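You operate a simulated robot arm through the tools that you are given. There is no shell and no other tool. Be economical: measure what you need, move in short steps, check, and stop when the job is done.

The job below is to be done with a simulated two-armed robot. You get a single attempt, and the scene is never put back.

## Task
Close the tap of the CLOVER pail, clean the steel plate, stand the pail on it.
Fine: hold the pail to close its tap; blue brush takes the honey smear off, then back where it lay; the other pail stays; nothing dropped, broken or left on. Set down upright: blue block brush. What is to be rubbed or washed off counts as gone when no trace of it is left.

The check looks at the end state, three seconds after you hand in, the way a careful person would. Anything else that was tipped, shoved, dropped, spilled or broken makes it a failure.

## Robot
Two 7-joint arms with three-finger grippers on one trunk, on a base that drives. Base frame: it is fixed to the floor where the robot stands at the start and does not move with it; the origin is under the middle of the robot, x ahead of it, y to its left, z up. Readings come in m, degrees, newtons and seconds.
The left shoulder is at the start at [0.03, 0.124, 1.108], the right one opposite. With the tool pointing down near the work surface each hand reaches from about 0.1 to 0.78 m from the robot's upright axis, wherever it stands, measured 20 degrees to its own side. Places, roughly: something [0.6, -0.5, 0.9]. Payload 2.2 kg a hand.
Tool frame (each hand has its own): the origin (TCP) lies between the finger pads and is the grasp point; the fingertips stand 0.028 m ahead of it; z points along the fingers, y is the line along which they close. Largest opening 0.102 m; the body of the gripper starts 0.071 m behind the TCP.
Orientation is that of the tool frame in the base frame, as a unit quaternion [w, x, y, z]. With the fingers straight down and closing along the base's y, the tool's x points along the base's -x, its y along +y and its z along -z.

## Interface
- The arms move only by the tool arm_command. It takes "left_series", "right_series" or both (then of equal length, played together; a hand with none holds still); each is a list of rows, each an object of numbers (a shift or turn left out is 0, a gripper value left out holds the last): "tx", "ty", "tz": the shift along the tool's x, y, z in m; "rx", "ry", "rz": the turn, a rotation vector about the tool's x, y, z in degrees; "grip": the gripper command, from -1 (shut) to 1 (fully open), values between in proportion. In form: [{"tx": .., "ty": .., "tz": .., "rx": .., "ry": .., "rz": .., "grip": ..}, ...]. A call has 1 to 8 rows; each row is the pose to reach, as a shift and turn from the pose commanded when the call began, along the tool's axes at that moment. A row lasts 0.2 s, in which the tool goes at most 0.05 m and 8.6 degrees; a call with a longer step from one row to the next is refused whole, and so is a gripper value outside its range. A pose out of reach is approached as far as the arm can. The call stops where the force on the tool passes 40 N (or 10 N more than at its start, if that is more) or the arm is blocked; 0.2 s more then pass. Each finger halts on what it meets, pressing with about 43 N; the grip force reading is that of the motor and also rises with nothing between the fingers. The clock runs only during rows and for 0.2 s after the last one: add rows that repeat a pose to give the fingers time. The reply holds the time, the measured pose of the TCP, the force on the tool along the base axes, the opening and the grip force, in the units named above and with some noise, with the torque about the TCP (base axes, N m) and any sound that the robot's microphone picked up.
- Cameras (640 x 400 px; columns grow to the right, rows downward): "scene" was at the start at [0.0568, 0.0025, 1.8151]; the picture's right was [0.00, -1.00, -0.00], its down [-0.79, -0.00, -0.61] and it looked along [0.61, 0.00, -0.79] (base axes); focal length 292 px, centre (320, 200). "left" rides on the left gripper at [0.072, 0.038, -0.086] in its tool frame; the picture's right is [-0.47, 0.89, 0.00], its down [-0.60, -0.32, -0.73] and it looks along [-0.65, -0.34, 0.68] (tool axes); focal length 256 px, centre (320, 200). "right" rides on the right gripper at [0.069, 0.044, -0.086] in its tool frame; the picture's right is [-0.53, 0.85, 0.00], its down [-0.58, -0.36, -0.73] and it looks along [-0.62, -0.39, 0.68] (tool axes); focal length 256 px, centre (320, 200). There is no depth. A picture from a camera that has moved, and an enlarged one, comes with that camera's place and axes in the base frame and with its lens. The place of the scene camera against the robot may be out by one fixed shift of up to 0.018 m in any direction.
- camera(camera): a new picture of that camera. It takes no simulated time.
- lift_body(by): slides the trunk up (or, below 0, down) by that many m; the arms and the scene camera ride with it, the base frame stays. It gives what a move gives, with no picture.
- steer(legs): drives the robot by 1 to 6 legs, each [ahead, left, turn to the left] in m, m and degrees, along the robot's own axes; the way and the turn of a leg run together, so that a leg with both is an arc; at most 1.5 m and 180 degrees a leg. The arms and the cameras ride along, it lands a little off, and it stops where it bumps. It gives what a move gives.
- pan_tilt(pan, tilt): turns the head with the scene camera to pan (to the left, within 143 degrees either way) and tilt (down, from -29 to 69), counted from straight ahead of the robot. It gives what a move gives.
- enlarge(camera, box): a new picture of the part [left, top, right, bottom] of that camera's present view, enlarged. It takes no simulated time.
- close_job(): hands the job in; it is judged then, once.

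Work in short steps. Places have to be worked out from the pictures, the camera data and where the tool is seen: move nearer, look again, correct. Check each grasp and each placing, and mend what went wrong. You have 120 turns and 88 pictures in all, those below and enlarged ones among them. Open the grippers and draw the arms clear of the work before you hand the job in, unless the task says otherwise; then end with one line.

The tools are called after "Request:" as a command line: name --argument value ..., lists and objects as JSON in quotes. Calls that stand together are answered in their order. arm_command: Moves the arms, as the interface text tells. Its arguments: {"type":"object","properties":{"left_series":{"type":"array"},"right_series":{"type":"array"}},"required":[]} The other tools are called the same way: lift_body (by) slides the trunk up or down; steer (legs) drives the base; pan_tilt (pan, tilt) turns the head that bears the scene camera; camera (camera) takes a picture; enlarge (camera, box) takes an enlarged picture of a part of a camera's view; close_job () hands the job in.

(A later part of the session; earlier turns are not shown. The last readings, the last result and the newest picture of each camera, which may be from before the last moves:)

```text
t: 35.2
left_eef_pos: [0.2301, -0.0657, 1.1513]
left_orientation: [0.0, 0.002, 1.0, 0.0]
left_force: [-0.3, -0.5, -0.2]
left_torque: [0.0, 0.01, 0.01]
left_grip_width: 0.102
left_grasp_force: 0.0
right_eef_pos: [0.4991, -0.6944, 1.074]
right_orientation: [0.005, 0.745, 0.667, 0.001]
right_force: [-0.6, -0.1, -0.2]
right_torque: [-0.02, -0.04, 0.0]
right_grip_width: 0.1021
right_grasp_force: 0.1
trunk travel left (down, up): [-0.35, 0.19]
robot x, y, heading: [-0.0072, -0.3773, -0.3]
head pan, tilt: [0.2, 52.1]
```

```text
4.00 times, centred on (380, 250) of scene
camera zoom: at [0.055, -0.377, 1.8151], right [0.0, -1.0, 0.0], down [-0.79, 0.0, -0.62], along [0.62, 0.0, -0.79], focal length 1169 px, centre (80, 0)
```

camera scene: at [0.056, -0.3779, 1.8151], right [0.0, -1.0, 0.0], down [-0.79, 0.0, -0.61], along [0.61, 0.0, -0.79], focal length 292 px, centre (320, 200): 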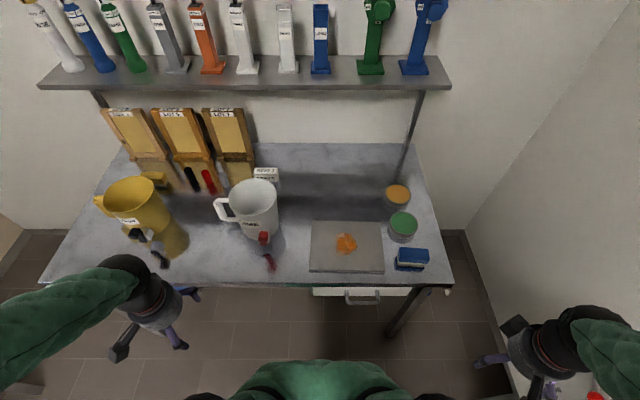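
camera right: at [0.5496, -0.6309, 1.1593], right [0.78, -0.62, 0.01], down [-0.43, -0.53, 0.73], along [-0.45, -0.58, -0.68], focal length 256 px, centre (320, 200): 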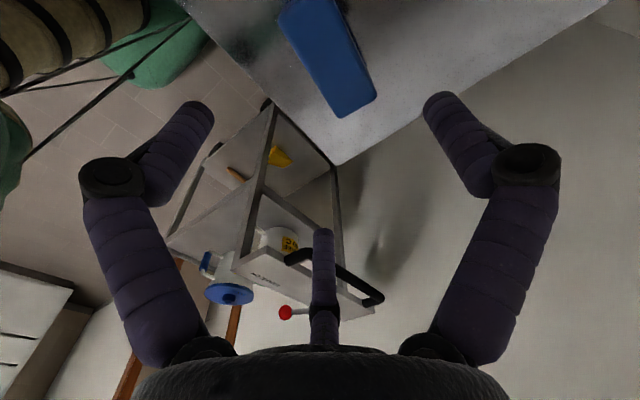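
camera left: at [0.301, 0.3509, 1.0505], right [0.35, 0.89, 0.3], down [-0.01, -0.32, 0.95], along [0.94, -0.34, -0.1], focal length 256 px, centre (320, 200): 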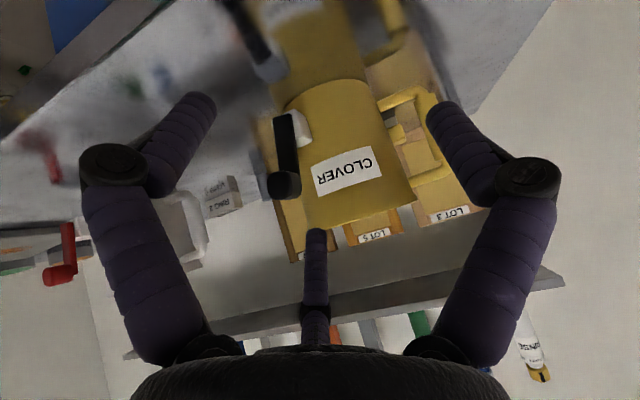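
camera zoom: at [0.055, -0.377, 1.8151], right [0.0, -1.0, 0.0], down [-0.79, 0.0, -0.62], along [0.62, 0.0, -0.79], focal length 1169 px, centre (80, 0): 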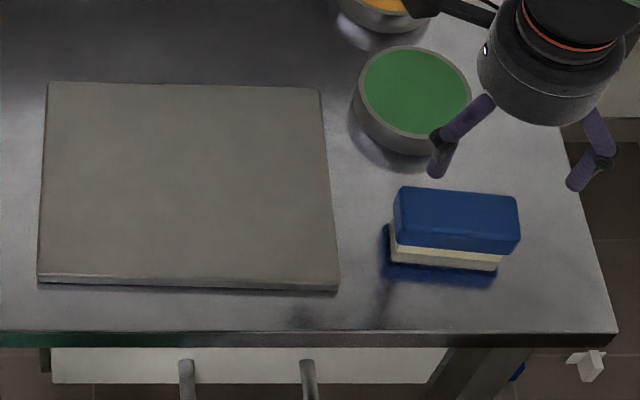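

Brush stands upright in its place, plate is clean and unmoved. Now I retract the right arm, restoring its yaw, and drive left to face the clover pail.

Request:
arm_command --right_series '[{"tx": -0.003, "ty": -0.03, "tz": -0.02, "rz": -8}, {"tx": -0.006, "ty": -0.06, "tz": -0.04, "rz": -16}, {"tx": -0.01, "ty": -0.1, "tz": -0.06, "rz": -24}, {"tx": -0.014, "ty": -0.13, "tz": -0.08, "rz": -32}, {"tx": -0.017, "ty": -0.165, "tz": -0.1, "rz": -40}, {"tx": -0.02, "ty": -0.2, "tz": -0.1, "rz": -48}, {"tx": -0.024, "ty": -0.23, "tz": -0.1, "rz": -56}, {"tx": -0.027, "ty": -0.26, "tz": -0.1, "rz": -64}]'

Request:
arm_command --right_series '[{"rz": -8}, {"rz": -16}, {"rz": -24}, {"rz": -32}]'

Request:
steer --legs '[[0, 0.58, 0]]'

Request:
camera --camera "scene"

```text
t: 37.0
left_eef_pos: [0.2279, -0.0662, 1.1515]
left_orientation: [0.001, 0.002, 1.0, 0.0]
left_force: [-0.1, -0.2, 0.1]
left_torque: [-0.06, -0.03, 0.01]
left_grip_width: 0.1019
left_grasp_force: 0.0
right_eef_pos: [0.2373, -0.695, 1.1757]
right_orientation: [0.007, 0.278, 0.961, -0.002]
right_force: [-0.8, -0.5, 0.5]
right_torque: [-0.01, -0.01, 0.03]
right_grip_width: 0.1021
right_grasp_force: 0.1
trunk travel left (down, up): [-0.35, 0.19]
robot x, y, heading: [-0.0032, -0.3783, -0.3]
head pan, tilt: [0.2, 52.1]
```

```text
t: 38.0
left_eef_pos: [0.2314, -0.0652, 1.1498]
left_orientation: [0.0, 0.002, 1.0, 0.0]
left_force: [0.6, 0.7, 0.2]
left_torque: [-0.02, -0.02, -0.01]
left_grip_width: 0.1024
left_grasp_force: 0.1
right_eef_pos: [0.2387, -0.6958, 1.1723]
right_orientation: [0.005, 0.002, 1.0, -0.003]
right_force: [-0.7, -0.6, 0.3]
right_torque: [0.03, -0.04, 0.05]
right_grip_width: 0.1019
right_grasp_force: 0.1
trunk travel left (down, up): [-0.35, 0.19]
robot x, y, heading: [-0.0021, -0.3796, -0.1]
head pan, tilt: [0.2, 52.1]
```

```text
t: 41.3
left_eef_pos: [0.244, 0.5057, 1.1505]
left_orientation: [0.0, 0.01, 1.0, -0.001]
left_force: [0.1, 0.4, -0.5]
left_torque: [-0.04, -0.05, -0.01]
left_grip_width: 0.1018
left_grasp_force: 0.0
right_eef_pos: [0.2383, -0.1224, 1.1716]
right_orientation: [0.006, 0.013, 1.0, -0.004]
right_force: [-0.2, -0.6, 0.7]
right_torque: [-0.02, -0.02, 0.0]
right_grip_width: 0.102
right_grasp_force: 0.0
trunk travel left (down, up): [-0.35, 0.19]
robot x, y, heading: [0.0076, 0.1968, -1.2]
head pan, tilt: [0.2, 52.1]
```

```text
54 pictures are left
camera scene: at [0.0635, 0.1988, 1.8151], right [-0.02, -1.0, 0.0], down [-0.79, 0.02, -0.61], along [0.61, -0.01, -0.79], focal length 292 px, centre (320, 200)
```

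scene: 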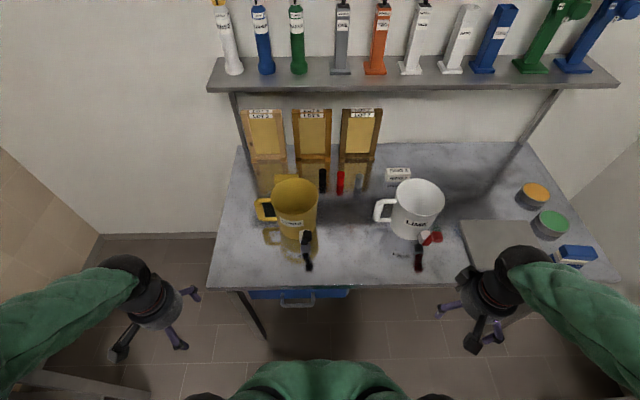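

Request:
enlarge --camera "scene" --box '[240, 160, 360, 280]'

Request:
enlarge --camera "scene" --box '[370, 160, 460, 280]'

```text
3.33 times, centred on (300, 220) of scene
camera zoom: at [0.0635, 0.1988, 1.8151], right [-0.02, -1.0, 0.0], down [-0.79, 0.02, -0.61], along [0.61, -0.01, -0.79], focal length 974 px, centre (387, 133)
```

zoom: 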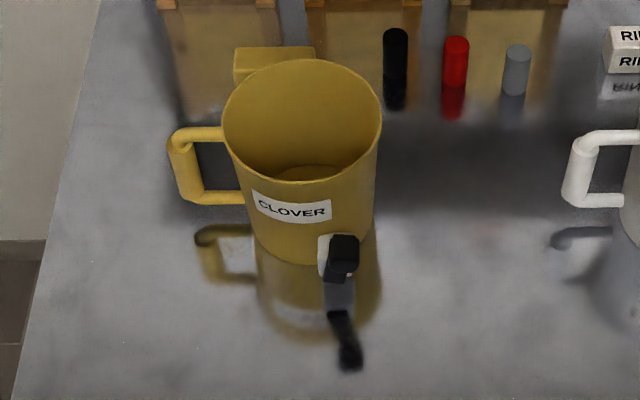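

```text
3.33 times, centred on (415, 220) of scene
camera zoom: at [0.0635, 0.1988, 1.8151], right [-0.02, -1.0, 0.0], down [-0.79, 0.02, -0.61], along [0.61, -0.01, -0.79], focal length 974 px, centre (3, 133)
```

zoom: 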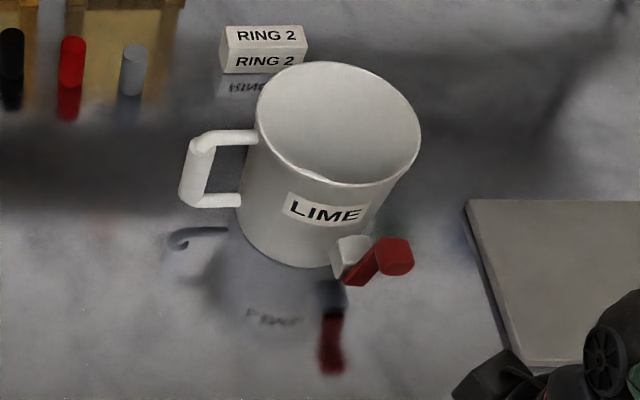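

The pail is nearly empty, tapered: rim radius ≈0.078 at z≈1.045, centre ≈(0.675,0.274), handle at +y. I test how far the three fingers close with nothing in between, to know whether a thin rim can be held.

Request:
arm_command --right_series '[{"grip": 0.5}, {"grip": 0}, {"grip": -0.5}, {"grip": -1}, {"grip": -1}, {"grip": -1}, {"grip": -1}]'

Request:
camera --camera "right"

```text
t: 42.9
left_eef_pos: [0.2439, 0.5052, 1.1502]
left_orientation: [0.0, 0.011, 1.0, 0.0]
left_force: [-0.7, -0.1, 0.3]
left_torque: [0.0, 0.01, -0.04]
left_grip_width: 0.1016
left_grasp_force: 0.0
right_eef_pos: [0.238, -0.1229, 1.1721]
right_orientation: [0.006, 0.013, 1.0, -0.003]
right_force: [-0.1, 0.3, -1.1]
right_torque: [-0.01, 0.01, 0.0]
right_grip_width: 0.0021
right_grasp_force: 32.0
trunk travel left (down, up): [-0.35, 0.19]
robot x, y, heading: [0.0082, 0.1962, -1.2]
head pan, tilt: [0.2, 52.1]
```

```text
51 pictures are left
camera right: at [0.1704, -0.0769, 1.2573], right [0.56, 0.83, 0.0], down [0.56, -0.37, 0.74], along [0.61, -0.41, -0.67], focal length 256 px, centre (320, 200)
```

right: 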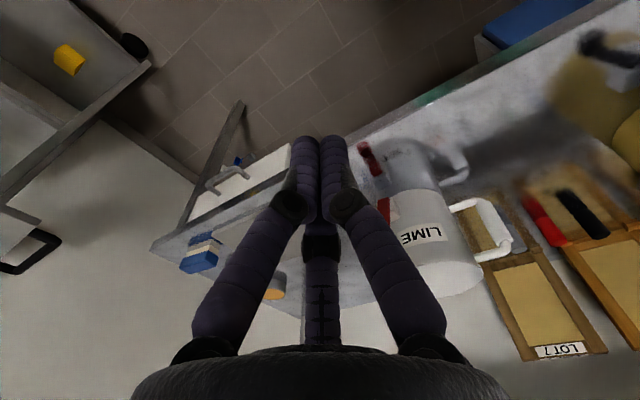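

Fingers close to ~2 mm, so the rim can be gripped. I bring the left hand above the front-left rim point (≈0.621,0.328), turned −45° so it closes radially.

Request:
arm_command --left_series '[{"tx": -0.044, "ty": -0.019, "rz": -6}, {"tx": -0.088, "ty": -0.038, "rz": -12}, {"tx": -0.132, "ty": -0.057, "rz": -18}, {"tx": -0.176, "ty": -0.077, "rz": -24}, {"tx": -0.22, "ty": -0.097, "rz": -30}, {"tx": -0.264, "ty": -0.117, "rz": -36}, {"tx": -0.308, "ty": -0.137, "rz": -42}, {"tx": -0.345, "ty": -0.153, "rz": -46}]'

Request:
camera --camera "left"

Request:
enlarge --camera "scene" --box '[240, 160, 360, 280]'

```text
t: 44.7
left_eef_pos: [0.5892, 0.3429, 1.1537]
left_orientation: [0.0, -0.38, 0.925, 0.001]
left_force: [1.1, -0.5, -0.1]
left_torque: [0.03, 0.05, -0.02]
left_grip_width: 0.102
left_grasp_force: 0.1
right_eef_pos: [0.2407, -0.1243, 1.1725]
right_orientation: [0.005, 0.013, 1.0, -0.003]
right_force: [0.5, -0.4, 0.1]
right_torque: [0.04, 0.03, -0.03]
right_grip_width: 0.0023
right_grasp_force: 31.4
trunk travel left (down, up): [-0.35, 0.19]
robot x, y, heading: [0.008, 0.1961, -1.1]
head pan, tilt: [0.2, 52.1]
```

```text
50 pictures are left
camera left: at [0.5113, 0.3213, 1.2393], right [-0.29, 0.96, 0.0], down [0.65, 0.2, 0.73], along [0.7, 0.21, -0.68], focal length 256 px, centre (320, 200)
```

left: 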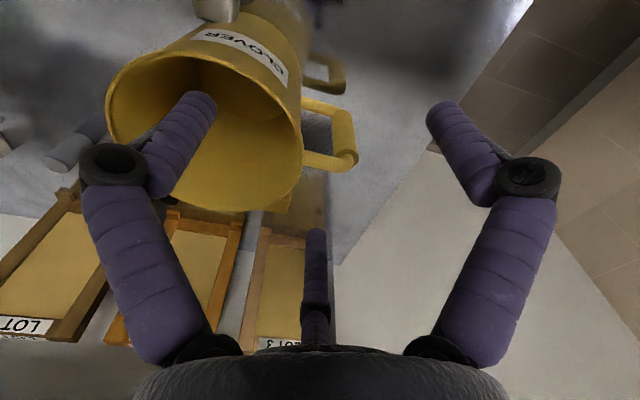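

```text
3.33 times, centred on (300, 220) of scene
camera zoom: at [0.0656, 0.1974, 1.815], right [-0.02, -1.0, 0.0], down [-0.79, 0.02, -0.61], along [0.61, -0.01, -0.79], focal length 974 px, centre (387, 133)
```

zoom: 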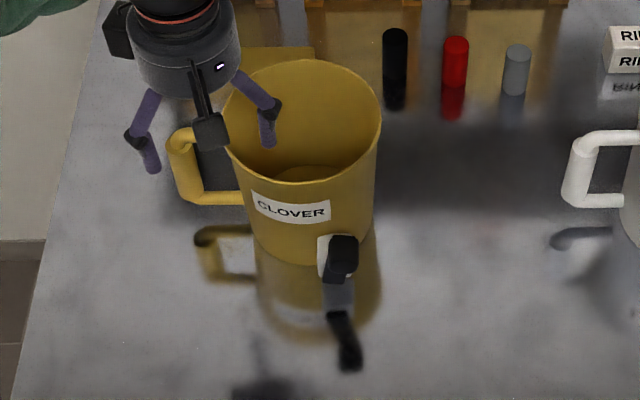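

I refine: rim centre ≈(0.676,0.270), R≈0.078. I move over the rim point and down to just above the rim, then look.

Request:
arm_command --left_series '[{"tx": -0.005, "ty": -0.02, "tz": 0.01}, {"tx": -0.01, "ty": -0.038, "tz": 0.03}, {"tx": -0.01, "ty": -0.038, "tz": 0.063}]'

Request:
camera --camera "left"

Request:
enlarge --camera "scene" --box '[240, 160, 360, 280]'

```text
t: 45.5
left_eef_pos: [0.6233, 0.326, 1.0894]
left_orientation: [-0.001, -0.38, 0.925, 0.0]
left_force: [-0.4, 0.1, 0.2]
left_torque: [0.0, 0.06, 0.01]
left_grip_width: 0.1021
left_grasp_force: 0.1
right_eef_pos: [0.2398, -0.1229, 1.172]
right_orientation: [0.004, 0.013, 1.0, -0.003]
right_force: [0.6, -0.2, 0.2]
right_torque: [0.04, 0.02, 0.01]
right_grip_width: 0.0022
right_grasp_force: 32.0
trunk travel left (down, up): [-0.35, 0.19]
robot x, y, heading: [0.007, 0.1969, -1.2]
head pan, tilt: [0.2, 52.1]
```

```text
48 pictures are left
camera left: at [0.5446, 0.3029, 1.176], right [-0.29, 0.96, 0.0], down [0.65, 0.2, 0.73], along [0.7, 0.21, -0.68], focal length 256 px, centre (320, 200)
```

left: 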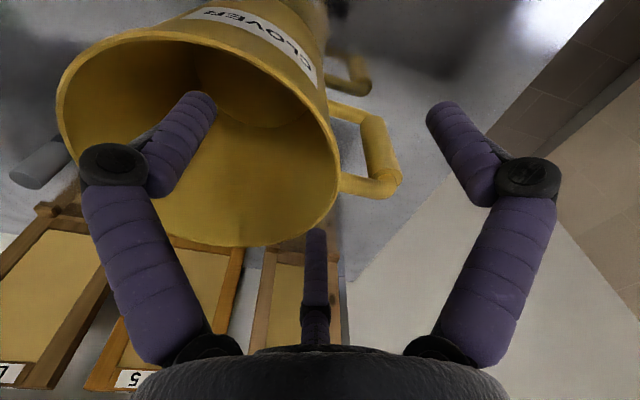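

```text
3.33 times, centred on (300, 220) of scene
camera zoom: at [0.0646, 0.1984, 1.8151], right [-0.02, -1.0, 0.0], down [-0.79, 0.02, -0.61], along [0.61, -0.01, -0.79], focal length 974 px, centre (387, 133)
```

zoom: 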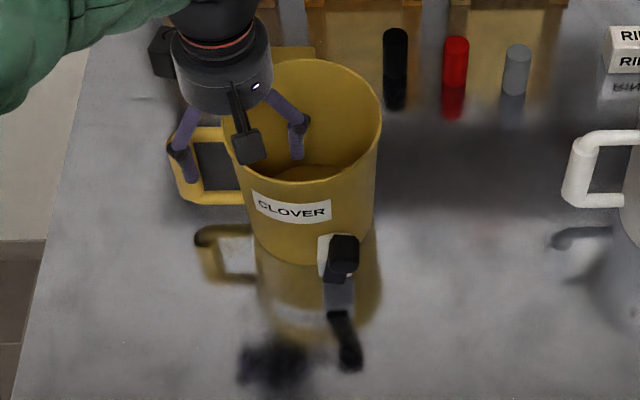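

Pair is inside and the single finger outside the rim. I nudge 4 mm inward and descend carefully around the wall.

Request:
arm_command --left_series '[{"tx": 0.003, "ty": -0.005}, {"tx": 0.003, "ty": -0.005, "tz": 0.02}, {"tx": 0.003, "ty": -0.005, "tz": 0.035}, {"tx": 0.003, "ty": -0.005, "tz": 0.05}, {"tx": 0.003, "ty": -0.005, "tz": 0.065}]'

Request:
camera --camera "left"

```text
t: 46.7
left_eef_pos: [0.6214, 0.319, 1.0208]
left_orientation: [-0.001, -0.381, 0.925, 0.001]
left_force: [0.8, -0.2, -0.1]
left_torque: [0.03, -0.02, -0.02]
left_grip_width: 0.1019
left_grasp_force: 0.1
right_eef_pos: [0.2388, -0.1241, 1.1726]
right_orientation: [0.005, 0.014, 1.0, -0.004]
right_force: [0.1, 0.0, -0.1]
right_torque: [0.0, -0.01, 0.0]
right_grip_width: 0.0024
right_grasp_force: 31.7
trunk travel left (down, up): [-0.35, 0.19]
robot x, y, heading: [0.0079, 0.1975, -1.5]
head pan, tilt: [0.2, 52.1]
```

```text
46 pictures are left
camera left: at [0.5423, 0.2956, 1.1071], right [-0.29, 0.96, 0.0], down [0.65, 0.2, 0.73], along [0.7, 0.21, -0.68], focal length 256 px, centre (320, 200)
```

left: 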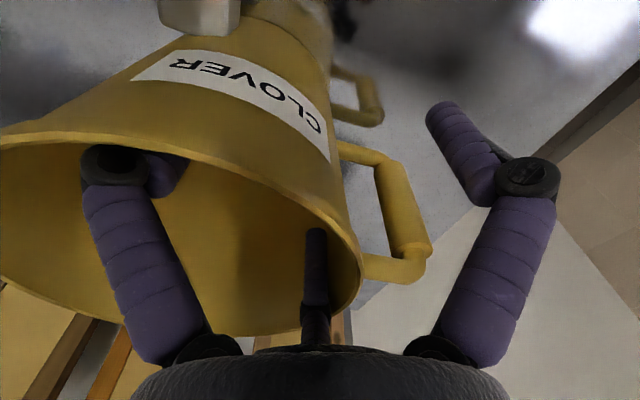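

Exactly as wanted: two fingers inside, one outside. I centre the TCP on the wall (4 mm outward) and close.

Request:
arm_command --left_series '[{"ty": 0.003, "grip": 0.4}, {"ty": 0.003, "grip": 0}, {"ty": 0.003, "grip": -0.4}, {"ty": 0.003, "grip": -0.7}, {"ty": 0.003, "grip": -1}, {"ty": 0.003, "grip": -1}, {"ty": 0.003, "grip": -1}]'

Request:
camera --camera "left"

```text
t: 48.3
left_eef_pos: [0.6198, 0.3195, 1.0241]
left_orientation: [0.001, -0.38, 0.925, -0.001]
left_force: [2.0, -3.8, 9.7]
left_torque: [-1.44, -1.37, -0.07]
left_grip_width: 0.0078
left_grasp_force: 36.2
right_eef_pos: [0.2387, -0.1232, 1.1713]
right_orientation: [0.006, 0.013, 1.0, -0.004]
right_force: [0.5, 0.9, -0.9]
right_torque: [0.0, 0.02, 0.01]
right_grip_width: 0.0021
right_grasp_force: 31.4
trunk travel left (down, up): [-0.35, 0.19]
robot x, y, heading: [0.0081, 0.1917, -1.4]
head pan, tilt: [0.2, 52.1]
```

```text
45 pictures are left
camera left: at [0.5414, 0.2974, 1.1092], right [-0.29, 0.96, 0.0], down [0.65, 0.2, 0.73], along [0.7, 0.21, -0.68], focal length 256 px, centre (320, 200)
```

left: 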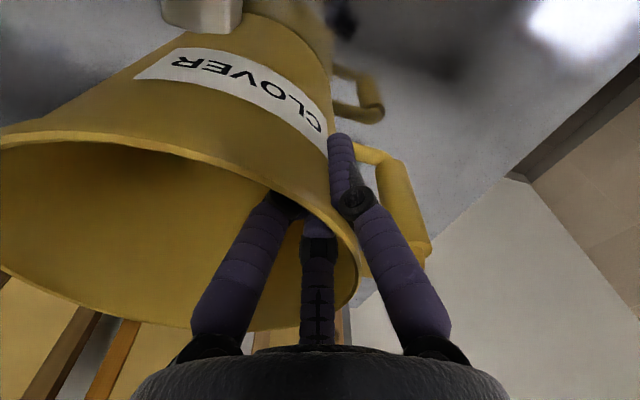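

Rim is gripped (36 N). Now the right hand, shut as a poker, comes to the right side of the tap with its camera turned toward the lever.

Request:
arm_command --right_series '[{"tx": -0.03, "ty": 0.03, "rz": -8}, {"tx": -0.06, "ty": 0.06, "rz": -16}, {"tx": -0.09, "ty": 0.09, "rz": -24, "tz": 0.01}, {"tx": -0.12, "ty": 0.12, "rz": -32, "tz": 0.02}, {"tx": -0.15, "ty": 0.15, "rz": -40, "tz": 0.03}, {"tx": -0.18, "ty": 0.18, "rz": -48, "tz": 0.05}, {"tx": -0.21, "ty": 0.21, "rz": -56, "tz": 0.07}, {"tx": -0.235, "ty": 0.235, "rz": -64, "tz": 0.1}]'

Request:
camera --camera "right"

```text
t: 50.1
left_eef_pos: [0.6179, 0.321, 1.0236]
left_orientation: [0.002, -0.38, 0.925, -0.001]
left_force: [-0.1, 1.2, 15.6]
left_torque: [-1.16, -1.61, 0.08]
left_grip_width: 0.0081
left_grasp_force: 35.9
right_eef_pos: [0.4816, 0.1051, 1.0733]
right_orientation: [0.003, -0.519, 0.855, -0.006]
right_force: [0.7, -0.4, 0.0]
right_torque: [0.01, 0.02, -0.03]
right_grip_width: 0.0022
right_grasp_force: 31.5
trunk travel left (down, up): [-0.35, 0.19]
robot x, y, heading: [0.0056, 0.1956, -1.3]
head pan, tilt: [0.2, 52.1]
```

```text
44 pictures are left
camera right: at [0.4098, 0.0656, 1.1592], right [-0.5, 0.86, -0.01], down [0.58, 0.35, 0.73], along [0.64, 0.36, -0.68], focal length 256 px, centre (320, 200)
```

right: 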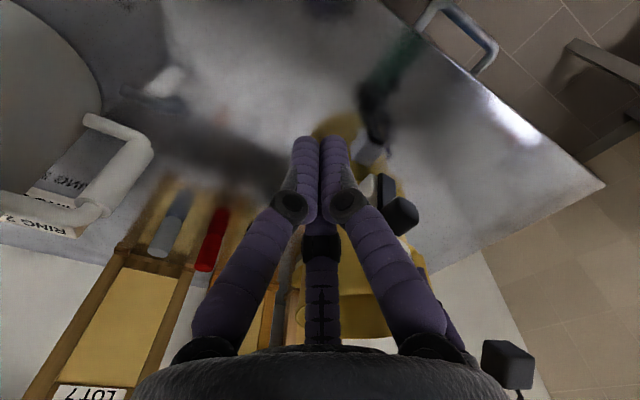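

Request:
enlarge --camera "right" --box '[330, 90, 450, 260]'

Request:
enlarge --camera "scene" --box '[250, 180, 350, 280]'

```text
2.35 times, centred on (390, 175) of right
camera zoom: at [0.4098, 0.0656, 1.1592], right [-0.5, 0.86, -0.01], down [0.58, 0.35, 0.73], along [0.64, 0.36, -0.68], focal length 602 px, centre (155, 259)
```

zoom: 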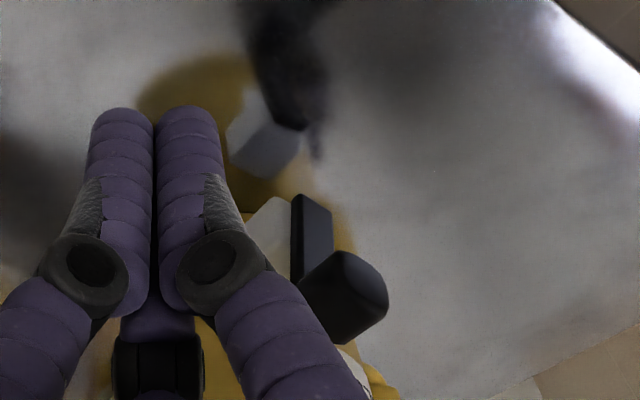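

```text
4.00 times, centred on (300, 230) of scene
camera zoom: at [0.0619, 0.1993, 1.8152], right [-0.02, -1.0, 0.0], down [-0.79, 0.02, -0.62], along [0.62, -0.01, -0.79], focal length 1169 px, centre (400, 80)
```

zoom: 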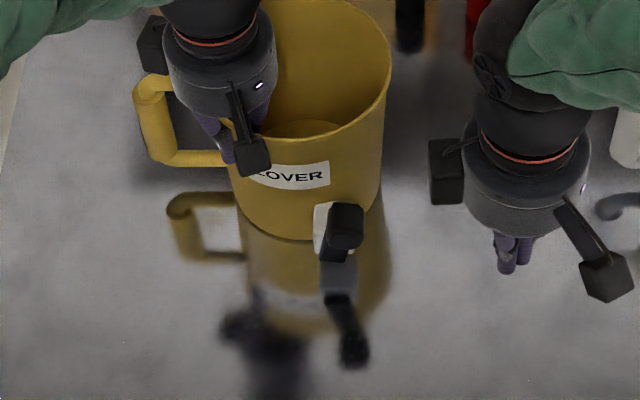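

The poker is right of the knob. I lower it beside the knob at (0.55,0.17) to try the lever gently.

Request:
arm_command --right_series '[{"tx": -0.03, "ty": -0.01, "tz": 0.0}, {"tx": -0.06, "ty": -0.02, "tz": 0.01}, {"tx": -0.089, "ty": -0.03, "tz": 0.03}, {"tx": -0.089, "ty": -0.03, "tz": 0.06}]'

Request:
enlarge --camera "scene" --box '[250, 180, 350, 280]'

Request:
camera --camera "right"

```text
t: 51.1
left_eef_pos: [0.6198, 0.3208, 1.0241]
left_orientation: [0.001, -0.38, 0.925, 0.0]
left_force: [-1.1, 1.6, 15.0]
left_torque: [-1.14, -1.51, 0.07]
left_grip_width: 0.0079
left_grasp_force: 35.3
right_eef_pos: [0.549, 0.1712, 1.0131]
right_orientation: [0.003, -0.519, 0.855, -0.006]
right_force: [0.4, 0.7, -0.1]
right_torque: [-0.01, -0.02, 0.02]
right_grip_width: 0.0023
right_grasp_force: 31.8
trunk travel left (down, up): [-0.35, 0.19]
robot x, y, heading: [0.0052, 0.1958, -1.0]
head pan, tilt: [0.2, 52.1]
```

```text
4.00 times, centred on (300, 230) of scene
camera zoom: at [0.0617, 0.1981, 1.8152], right [-0.02, -1.0, 0.0], down [-0.79, 0.02, -0.62], along [0.62, -0.01, -0.79], focal length 1169 px, centre (400, 80)
```

zoom: 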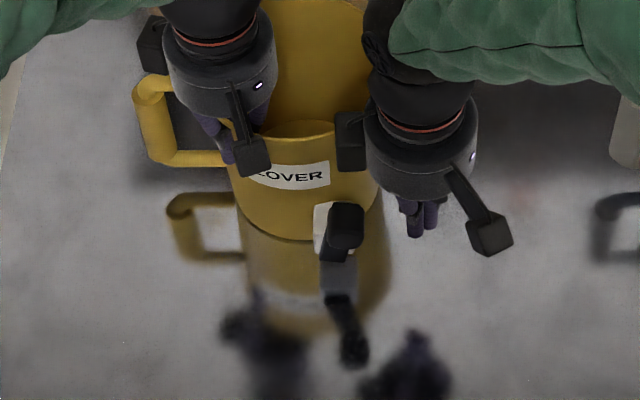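

```text
40 pictures are left
camera right: at [0.4773, 0.1301, 1.0984], right [-0.5, 0.86, -0.01], down [0.58, 0.35, 0.74], along [0.64, 0.36, -0.68], focal length 256 px, centre (320, 200)
```

right: 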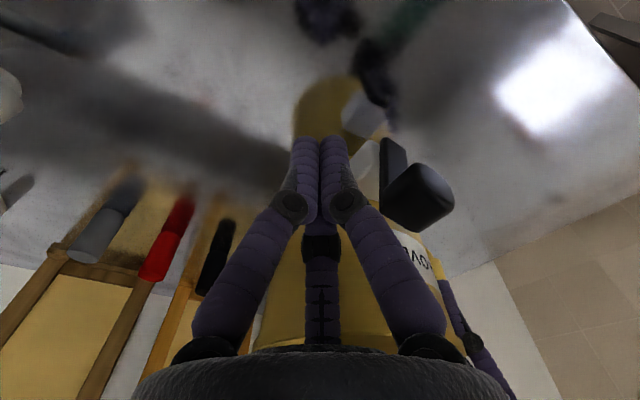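

Now I push gently toward +y to see whether the lever yields that way.

Request:
arm_command --right_series '[{"tx": -0.0133, "ty": 0.0069}, {"tx": -0.0222, "ty": 0.0116}, {"tx": -0.0266, "ty": 0.0139}, {"tx": -0.031, "ty": 0.0162}, {"tx": -0.0355, "ty": 0.0185}, {"tx": -0.04, "ty": 0.0208}]'

Request:
enlarge --camera "scene" --box '[250, 180, 350, 280]'

```text
t: 52.5
left_eef_pos: [0.6209, 0.3239, 1.0236]
left_orientation: [0.003, -0.382, 0.924, 0.0]
left_force: [14.5, 24.7, 5.4]
left_torque: [-0.52, -1.71, -0.49]
left_grip_width: 0.0085
left_grasp_force: 36.4
right_eef_pos: [0.5495, 0.2134, 1.0123]
right_orientation: [-0.001, -0.519, 0.855, -0.007]
right_force: [-9.4, -24.6, 4.3]
right_torque: [-0.24, 0.12, 0.26]
right_grip_width: 0.006
right_grasp_force: 31.3
trunk travel left (down, up): [-0.35, 0.19]
robot x, y, heading: [0.0088, 0.1986, -1.4]
head pan, tilt: [0.2, 52.1]
```

```text
4.00 times, centred on (300, 230) of scene
camera zoom: at [0.0634, 0.1984, 1.8151], right [-0.02, -1.0, 0.0], down [-0.79, 0.02, -0.61], along [0.61, -0.01, -0.79], focal length 1169 px, centre (400, 80)
```

zoom: 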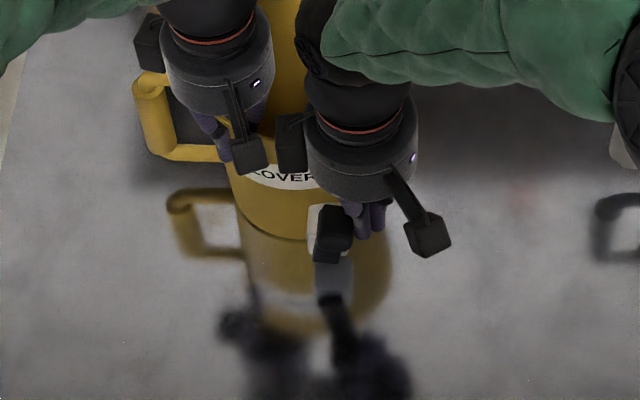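

The lever seems to have turned a bit with 25 N; I push another centimetre and look whether it turns or the pail just gives.

Request:
arm_command --right_series '[{"tx": -0.0045, "ty": 0.0023}, {"tx": -0.009, "ty": 0.0046}, {"tx": -0.0133, "ty": 0.007}]'

Request:
enlarge --camera "scene" --box '[250, 180, 350, 280]'

```text
t: 53.0
left_eef_pos: [0.6214, 0.3236, 1.0242]
left_orientation: [0.004, -0.38, 0.925, -0.001]
left_force: [0.8, 3.9, 5.2]
left_torque: [-0.86, -0.29, -0.48]
left_grip_width: 0.0086
left_grasp_force: 37.0
right_eef_pos: [0.5477, 0.2198, 1.0095]
right_orientation: [-0.003, -0.52, 0.854, -0.006]
right_force: [-0.3, -6.4, 1.0]
right_torque: [-0.01, 0.08, 0.05]
right_grip_width: 0.0022
right_grasp_force: 31.5
trunk travel left (down, up): [-0.35, 0.19]
robot x, y, heading: [0.008, 0.199, -1.3]
head pan, tilt: [0.2, 52.1]
stopped in row 2 (right hand): the force on the tool passed its limit at 44 N (the readings are from after the stop); the commanded pose is now the measured one
```

```text
4.00 times, centred on (300, 230) of scene
camera zoom: at [0.0633, 0.1981, 1.815], right [-0.02, -1.0, 0.0], down [-0.79, 0.02, -0.61], along [0.61, -0.01, -0.79], focal length 1169 px, centre (400, 80)
```

zoom: 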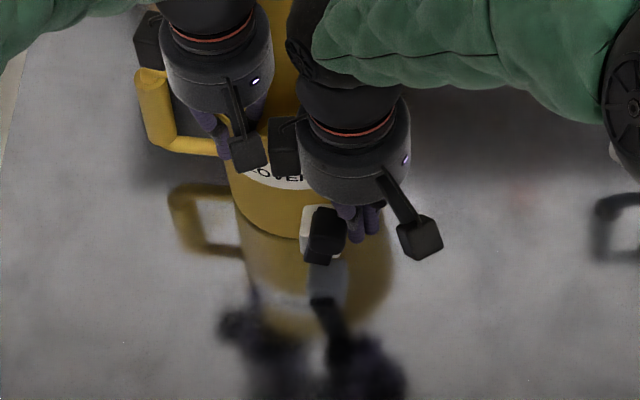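

The lever does not yield this way: the pail merely turns a little, so +y is the stop and it must swing to −y (right). I back the poker out, raise it, undo its yaw and pitch it forward, so it can get at the knob's left side below the left hand.

Request:
arm_command --right_series '[{"tx": 0.0177, "ty": -0.0092}, {"tx": 0.0177, "ty": -0.0092, "tz": -0.03}, {"tx": 0.036, "ty": 0.026, "tz": -0.05, "rz": 8}, {"tx": 0.0545, "ty": 0.062, "tz": -0.06, "rz": 16}, {"tx": 0.065, "ty": 0.085, "tz": -0.06, "rz": 24}, {"tx": 0.073, "ty": 0.0975, "tz": -0.06, "rz": 32}, {"tx": 0.073, "ty": 0.0975, "tz": -0.06, "rz": 40}, {"tx": 0.073, "ty": 0.0975, "tz": -0.06, "rz": 48}]'

Request:
arm_command --right_series '[{"rz": 7}, {"rz": 14}]'

Request:
arm_command --right_series '[{"ry": -8}, {"ry": -16}, {"ry": -24}, {"ry": -32}, {"ry": -40}, {"ry": -48}]'

Request:
enlarge --camera "scene" --box '[230, 170, 370, 300]'

```text
t: 54.8
left_eef_pos: [0.6215, 0.3229, 1.0248]
left_orientation: [0.005, -0.38, 0.925, 0.0]
left_force: [-2.2, -1.5, 6.3]
left_torque: [-1.16, -0.17, -0.33]
left_grip_width: 0.0075
left_grasp_force: 35.6
right_eef_pos: [0.4269, 0.1994, 1.0705]
right_orientation: [0.0, -0.126, 0.992, -0.006]
right_force: [0.3, 1.5, -0.2]
right_torque: [0.02, 0.02, -0.01]
right_grip_width: 0.0019
right_grasp_force: 31.4
trunk travel left (down, up): [-0.35, 0.19]
robot x, y, heading: [0.0056, 0.1951, -1.2]
head pan, tilt: [0.2, 52.1]
```

```text
t: 55.4
left_eef_pos: [0.6209, 0.3225, 1.0253]
left_orientation: [0.004, -0.38, 0.925, -0.001]
left_force: [-1.7, -1.2, 6.2]
left_torque: [-1.12, -0.22, -0.31]
left_grip_width: 0.0073
left_grasp_force: 35.5
right_eef_pos: [0.4266, 0.1995, 1.0706]
right_orientation: [0.001, -0.004, 1.0, -0.007]
right_force: [0.6, 0.4, -0.2]
right_torque: [0.01, 0.02, -0.04]
right_grip_width: 0.0021
right_grasp_force: 32.2
trunk travel left (down, up): [-0.35, 0.19]
robot x, y, heading: [0.0096, 0.1977, -1.3]
head pan, tilt: [0.2, 52.1]
```

```text
t: 56.8
left_eef_pos: [0.6202, 0.3229, 1.0243]
left_orientation: [0.003, -0.379, 0.925, -0.001]
left_force: [-1.2, -1.5, 6.1]
left_torque: [-1.06, -0.26, -0.32]
left_grip_width: 0.0076
left_grasp_force: 35.9
right_eef_pos: [0.427, 0.1995, 1.0712]
right_orientation: [0.408, -0.007, 0.913, -0.003]
right_force: [-0.6, -0.7, -0.4]
right_torque: [0.01, 0.02, -0.05]
right_grip_width: 0.0024
right_grasp_force: 32.0
trunk travel left (down, up): [-0.35, 0.19]
robot x, y, heading: [0.0092, 0.1929, -1.4]
head pan, tilt: [0.2, 52.1]
```

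```text
3.08 times, centred on (300, 235) of scene
camera zoom: at [0.0632, 0.1983, 1.8151], right [-0.02, -1.0, 0.0], down [-0.79, 0.02, -0.61], along [0.61, -0.01, -0.79], focal length 899 px, centre (382, 92)
```

zoom: 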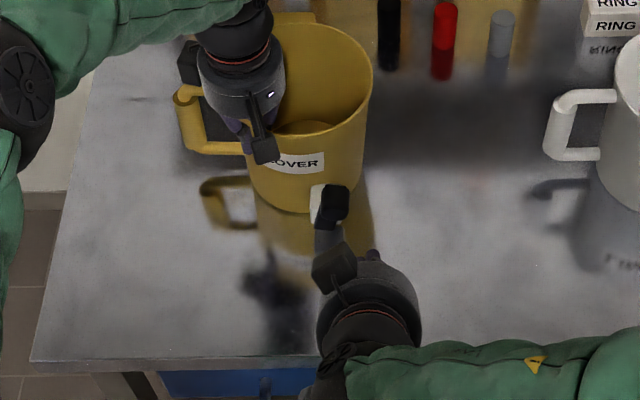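

The knob is now at about (0.547,0.243,0.996). I pitch to 60° and step sideways to y≈0.285, then advance to the knob's left side.

Request:
arm_command --right_series '[{"ry": -6, "ty": 0.03}, {"ry": -12, "ty": 0.06, "tx": 0.007, "tz": 0.006}, {"ry": -12, "ty": 0.0865, "tx": 0.0149, "tz": 0.0134}]'

Request:
arm_command --right_series '[{"tx": -0.002, "tz": 0.035}, {"tx": -0.005, "tz": 0.07}, {"tx": -0.0065, "tz": 0.1}, {"tx": -0.0076, "tz": 0.119}]'

Request:
enlarge --camera "scene" --box '[230, 170, 370, 300]'

Request:
camera --camera "right"

```text
t: 57.6
left_eef_pos: [0.6202, 0.3234, 1.0244]
left_orientation: [0.003, -0.38, 0.925, -0.001]
left_force: [-0.9, -1.2, 4.5]
left_torque: [-0.96, -0.28, -0.28]
left_grip_width: 0.0073
left_grasp_force: 35.8
right_eef_pos: [0.4268, 0.2883, 1.0487]
right_orientation: [0.501, -0.007, 0.866, -0.004]
right_force: [0.2, 0.4, 0.3]
right_torque: [-0.03, 0.0, -0.03]
right_grip_width: 0.0022
right_grasp_force: 31.4
trunk travel left (down, up): [-0.35, 0.19]
robot x, y, heading: [0.0112, 0.1952, -1.3]
head pan, tilt: [0.2, 52.1]
```

```text
t: 58.6
left_eef_pos: [0.6218, 0.3233, 1.0245]
left_orientation: [0.004, -0.38, 0.925, -0.001]
left_force: [-1.7, 0.1, 5.2]
left_torque: [-0.82, -0.28, -0.21]
left_grip_width: 0.0072
left_grasp_force: 35.9
right_eef_pos: [0.5332, 0.2866, 0.999]
right_orientation: [0.501, -0.008, 0.866, -0.003]
right_force: [0.1, -0.3, 0.3]
right_torque: [-0.04, 0.02, 0.05]
right_grip_width: 0.0021
right_grasp_force: 31.4
trunk travel left (down, up): [-0.35, 0.19]
robot x, y, heading: [0.0076, 0.1968, -1.3]
head pan, tilt: [0.2, 52.1]
```

```text
3.08 times, centred on (300, 235) of scene
camera zoom: at [0.0632, 0.1982, 1.8151], right [-0.02, -1.0, 0.0], down [-0.79, 0.02, -0.61], along [0.61, -0.01, -0.79], focal length 899 px, centre (382, 92)
```

zoom: 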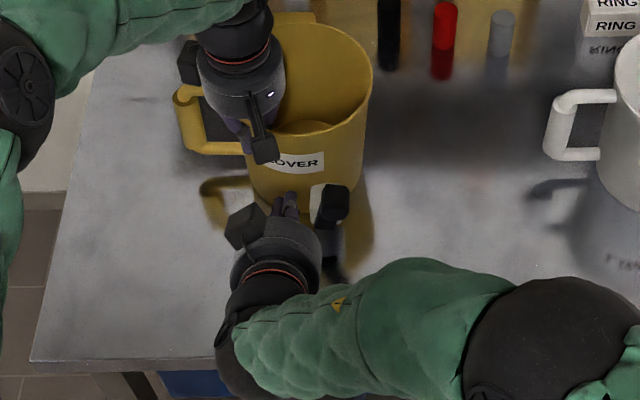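

```text
35 pictures are left
camera right: at [0.4241, 0.3294, 0.9815], right [0.26, 0.85, 0.45], down [-0.34, -0.36, 0.87], along [0.9, -0.38, 0.2], focal length 256 px, centre (320, 200)
```

right: 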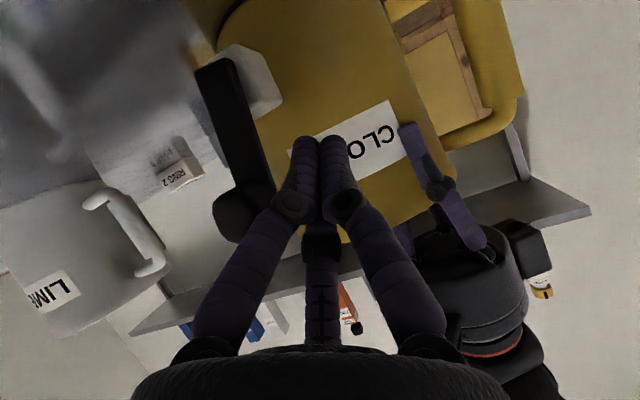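

The poker sits left of the lever and clear of the left hand. I push toward −y along the knob's arc, first about 40°.

Request:
arm_command --right_series '[{"ty": -0.012}, {"ty": -0.021}, {"ty": -0.03}, {"ty": -0.04}, {"ty": -0.05}]'

Request:
enlarge --camera "scene" --box '[230, 170, 370, 300]'

Request:
camera --camera "right"

```text
t: 59.8
left_eef_pos: [0.6212, 0.322, 1.0252]
left_orientation: [0.003, -0.38, 0.925, -0.001]
left_force: [-1.4, -3.6, 5.6]
left_torque: [-1.04, -0.16, -0.06]
left_grip_width: 0.0072
left_grasp_force: 35.1
right_eef_pos: [0.5339, 0.2355, 0.9979]
right_orientation: [0.5, -0.007, 0.866, -0.004]
right_force: [0.0, 2.1, -1.0]
right_torque: [0.02, 0.03, 0.01]
right_grip_width: 0.002
right_grasp_force: 31.9
trunk travel left (down, up): [-0.35, 0.19]
robot x, y, heading: [0.0064, 0.1974, -1.2]
head pan, tilt: [0.2, 52.1]
```

```text
3.08 times, centred on (300, 235) of scene
camera zoom: at [0.0629, 0.1976, 1.8151], right [-0.02, -1.0, 0.0], down [-0.79, 0.02, -0.62], along [0.61, -0.01, -0.79], focal length 899 px, centre (382, 92)
```

zoom: 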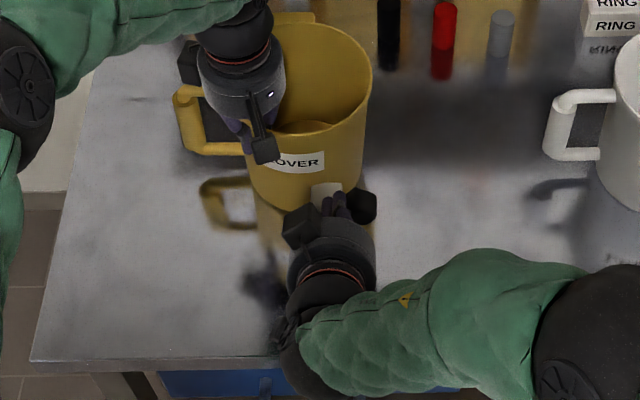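

```text
33 pictures are left
camera right: at [0.4237, 0.2772, 0.9805], right [0.26, 0.85, 0.45], down [-0.34, -0.36, 0.87], along [0.9, -0.38, 0.2], focal length 256 px, centre (320, 200)
```

right: 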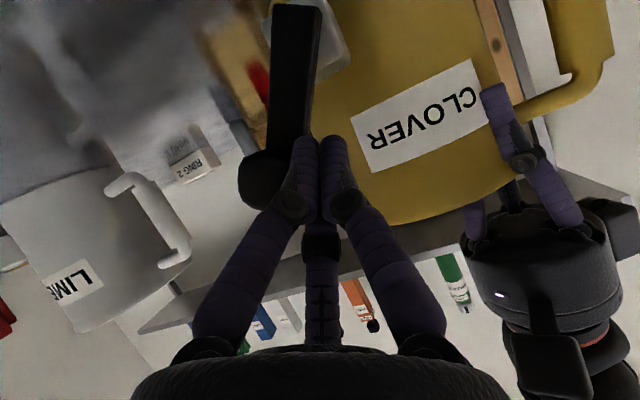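

The lever swings easily to the right (≈2 N). I continue along the arc toward horizontal.

Request:
arm_command --right_series '[{"ty": -0.02, "tx": 0.0026, "tz": 0.0015}, {"ty": -0.032, "tx": 0.0087, "tz": 0.005}, {"ty": -0.042, "tx": 0.0156, "tz": 0.009}, {"ty": -0.049, "tx": 0.0242, "tz": 0.014}, {"ty": -0.054, "tx": 0.033, "tz": 0.019}, {"ty": -0.056, "tx": 0.04, "tz": 0.023}]'

Request:
enlarge --camera "scene" --box '[230, 170, 370, 300]'

Request:
camera --camera "right"

```text
t: 61.2
left_eef_pos: [0.6173, 0.3193, 1.0263]
left_orientation: [0.003, -0.378, 0.926, -0.001]
left_force: [-6.9, -19.5, -1.5]
left_torque: [-0.49, -2.02, 0.37]
left_grip_width: 0.008
left_grasp_force: 36.0
right_eef_pos: [0.5376, 0.1809, 0.9606]
right_orientation: [0.509, -0.007, 0.861, -0.002]
right_force: [-4.4, 12.9, 37.3]
right_torque: [0.17, -0.47, 0.05]
right_grip_width: 0.0023
right_grasp_force: 31.0
trunk travel left (down, up): [-0.35, 0.19]
robot x, y, heading: [0.0063, 0.2003, -1.6]
head pan, tilt: [0.2, 52.1]
```

```text
3.08 times, centred on (300, 235) of scene
camera zoom: at [0.0582, 0.1969, 1.8156], right [-0.02, -1.0, 0.0], down [-0.79, 0.02, -0.62], along [0.62, -0.01, -0.79], focal length 899 px, centre (382, 92)
```

zoom: 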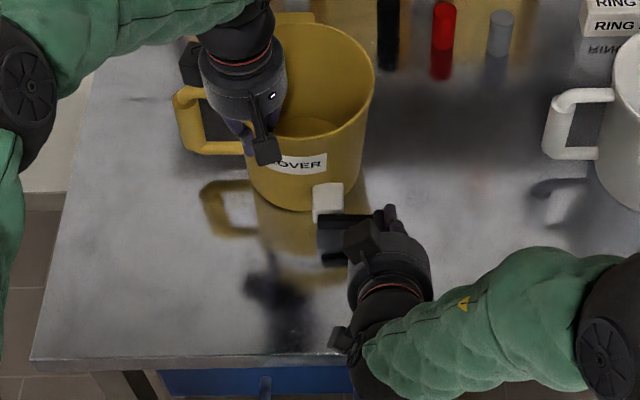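

```text
31 pictures are left
camera right: at [0.4282, 0.2222, 0.9403], right [0.25, 0.85, 0.46], down [-0.36, -0.36, 0.86], along [0.9, -0.38, 0.22], focal length 256 px, centre (320, 200)
```

right: 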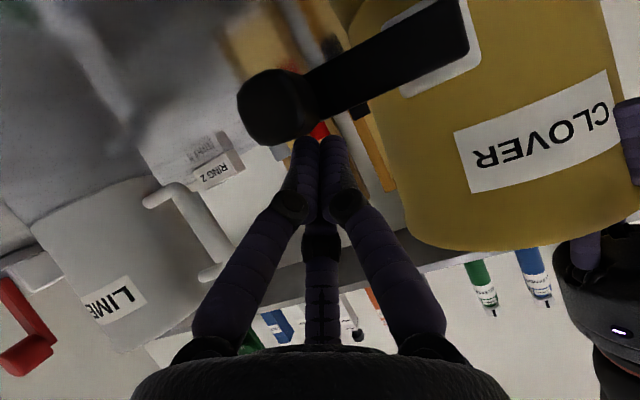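

The lever is now level and stopped hard (≈38 N): tap at its closed stop. I back the poker up and away and check.

Request:
arm_command --right_series '[{"tx": -0.018, "tz": -0.01}, {"tx": -0.035, "tz": -0.02}, {"tx": -0.02, "tz": -0.05}, {"tx": 0.0, "tz": -0.09}, {"tx": 0.015, "tz": -0.13}]'

Request:
enlarge --camera "scene" --box '[230, 170, 370, 300]'

Request:
camera --camera "right"

```text
t: 62.4
left_eef_pos: [0.6207, 0.3235, 1.0259]
left_orientation: [0.006, -0.38, 0.925, -0.001]
left_force: [-1.8, 5.8, 18.2]
left_torque: [-1.37, -0.17, -0.1]
left_grip_width: 0.0074
left_grasp_force: 35.5
right_eef_pos: [0.4132, 0.1803, 1.0076]
right_orientation: [0.501, -0.008, 0.865, -0.003]
right_force: [0.3, 0.4, 0.3]
right_torque: [0.0, -0.02, -0.02]
right_grip_width: 0.0019
right_grasp_force: 31.0
trunk travel left (down, up): [-0.35, 0.19]
robot x, y, heading: [0.0051, 0.1963, -1.4]
head pan, tilt: [0.2, 52.1]
```

```text
3.08 times, centred on (300, 235) of scene
camera zoom: at [0.0609, 0.1988, 1.8152], right [-0.02, -1.0, 0.0], down [-0.79, 0.02, -0.62], along [0.62, -0.01, -0.79], focal length 899 px, centre (382, 92)
```

zoom: 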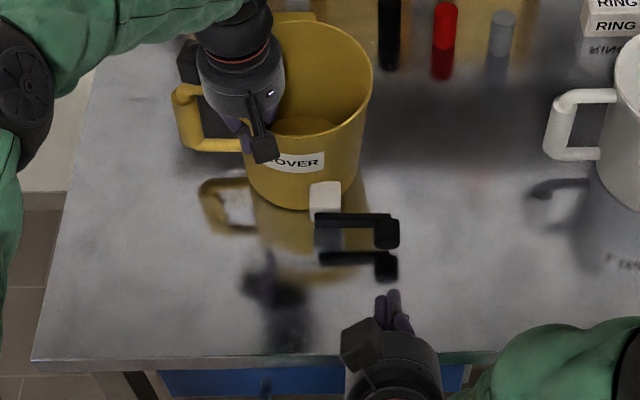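

```text
29 pictures are left
camera right: at [0.304, 0.2232, 0.9887], right [0.26, 0.85, 0.45], down [-0.34, -0.36, 0.87], along [0.9, -0.38, 0.2], focal length 256 px, centre (320, 200)
```

right: 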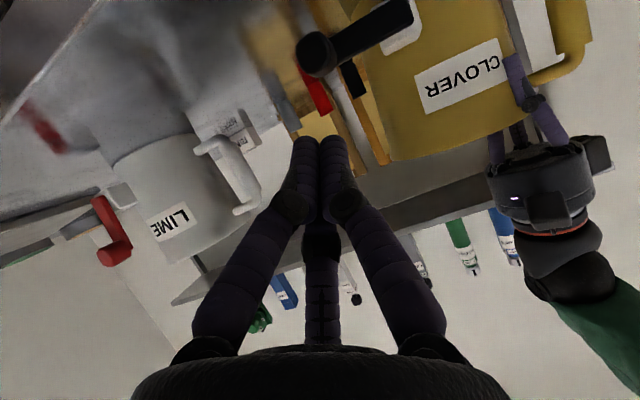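

The tap lever lies level: closed. I retract and straighten the right arm, then try a small lift of the pail with the trunk.

Request:
arm_command --right_series '[{"tx": -0.002, "ty": -0.025, "tz": -0.023, "ry": 7.5}, {"tx": -0.003, "ty": -0.05, "tz": -0.045, "ry": 15}, {"tx": -0.005, "ty": -0.075, "tz": -0.068, "ry": 22.5}, {"tx": -0.006, "ty": -0.1, "tz": -0.09, "ry": 30}, {"tx": -0.008, "ty": -0.125, "tz": -0.113, "ry": 37.5}, {"tx": -0.009, "ty": -0.15, "tz": -0.135, "ry": 45}, {"tx": -0.011, "ty": -0.175, "tz": -0.158, "ry": 52.5}, {"tx": -0.012, "ty": -0.2, "tz": -0.18, "ry": 60}]'

Request:
lift_body --by 0.03

Request:
camera --camera "scene"

Request:
camera --camera "left"

```text
t: 64.2
left_eef_pos: [0.6204, 0.3239, 1.026]
left_orientation: [0.005, -0.379, 0.925, -0.001]
left_force: [-1.4, 4.2, 21.1]
left_torque: [-1.64, -0.54, 0.09]
left_grip_width: 0.0075
left_grasp_force: 35.2
right_eef_pos: [0.2623, -0.0223, 1.1076]
right_orientation: [0.0, -0.004, 1.0, -0.006]
right_force: [0.1, -1.4, 0.5]
right_torque: [0.04, 0.02, 0.01]
right_grip_width: 0.0022
right_grasp_force: 31.8
trunk travel left (down, up): [-0.35, 0.19]
robot x, y, heading: [0.0073, 0.1937, -1.5]
head pan, tilt: [0.2, 52.1]
```

```text
t: 65.0
left_eef_pos: [0.6208, 0.3219, 1.0524]
left_orientation: [0.002, -0.379, 0.926, 0.001]
left_force: [0.3, -0.6, -2.0]
left_torque: [0.04, 0.06, 0.0]
left_grip_width: 0.0072
left_grasp_force: 35.4
right_eef_pos: [0.2659, -0.0233, 1.1371]
right_orientation: [0.0, -0.005, 1.0, -0.007]
right_force: [0.2, 0.1, -0.5]
right_torque: [0.0, -0.01, -0.03]
right_grip_width: 0.0021
right_grasp_force: 31.0
trunk travel left (down, up): [-0.38, 0.16]
robot x, y, heading: [0.0072, 0.1965, -1.2]
head pan, tilt: [0.2, 52.1]
```

```text
28 pictures are left
camera scene: at [0.065, 0.1978, 1.8449], right [-0.02, -1.0, 0.0], down [-0.79, 0.02, -0.61], along [0.61, -0.01, -0.79], focal length 292 px, centre (320, 200)
```

scene: 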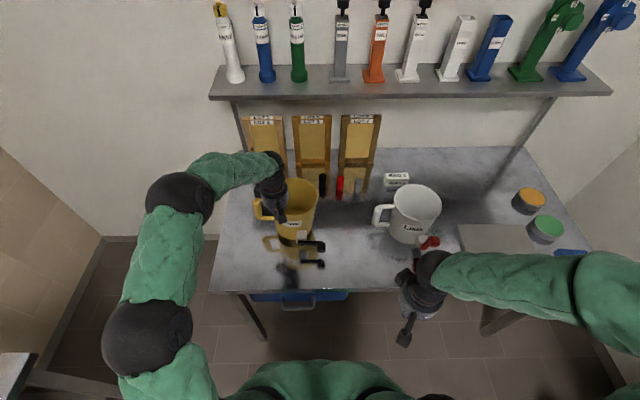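

```text
27 pictures are left
camera left: at [0.5428, 0.2996, 1.1379], right [-0.29, 0.96, 0.0], down [0.65, 0.2, 0.73], along [0.7, 0.21, -0.68], focal length 256 px, centre (320, 200)
```

left: 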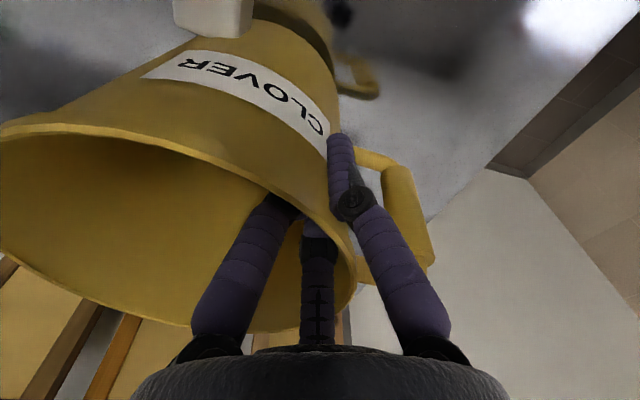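

Request:
enlarge --camera "scene" --box '[240, 160, 360, 280]'

```text
3.33 times, centred on (300, 220) of scene
camera zoom: at [0.065, 0.1978, 1.8449], right [-0.02, -1.0, 0.0], down [-0.79, 0.02, -0.61], along [0.61, -0.01, -0.79], focal length 974 px, centre (387, 133)
```

zoom: 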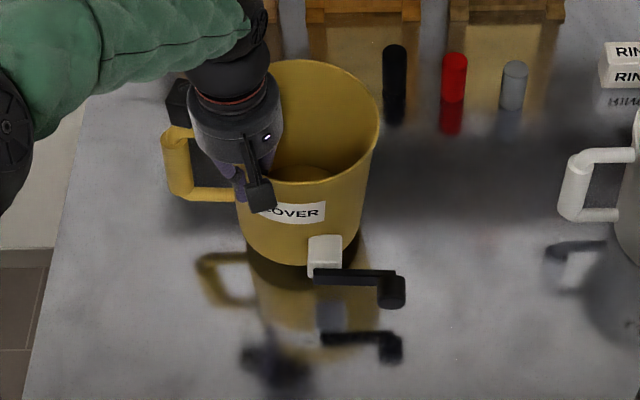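

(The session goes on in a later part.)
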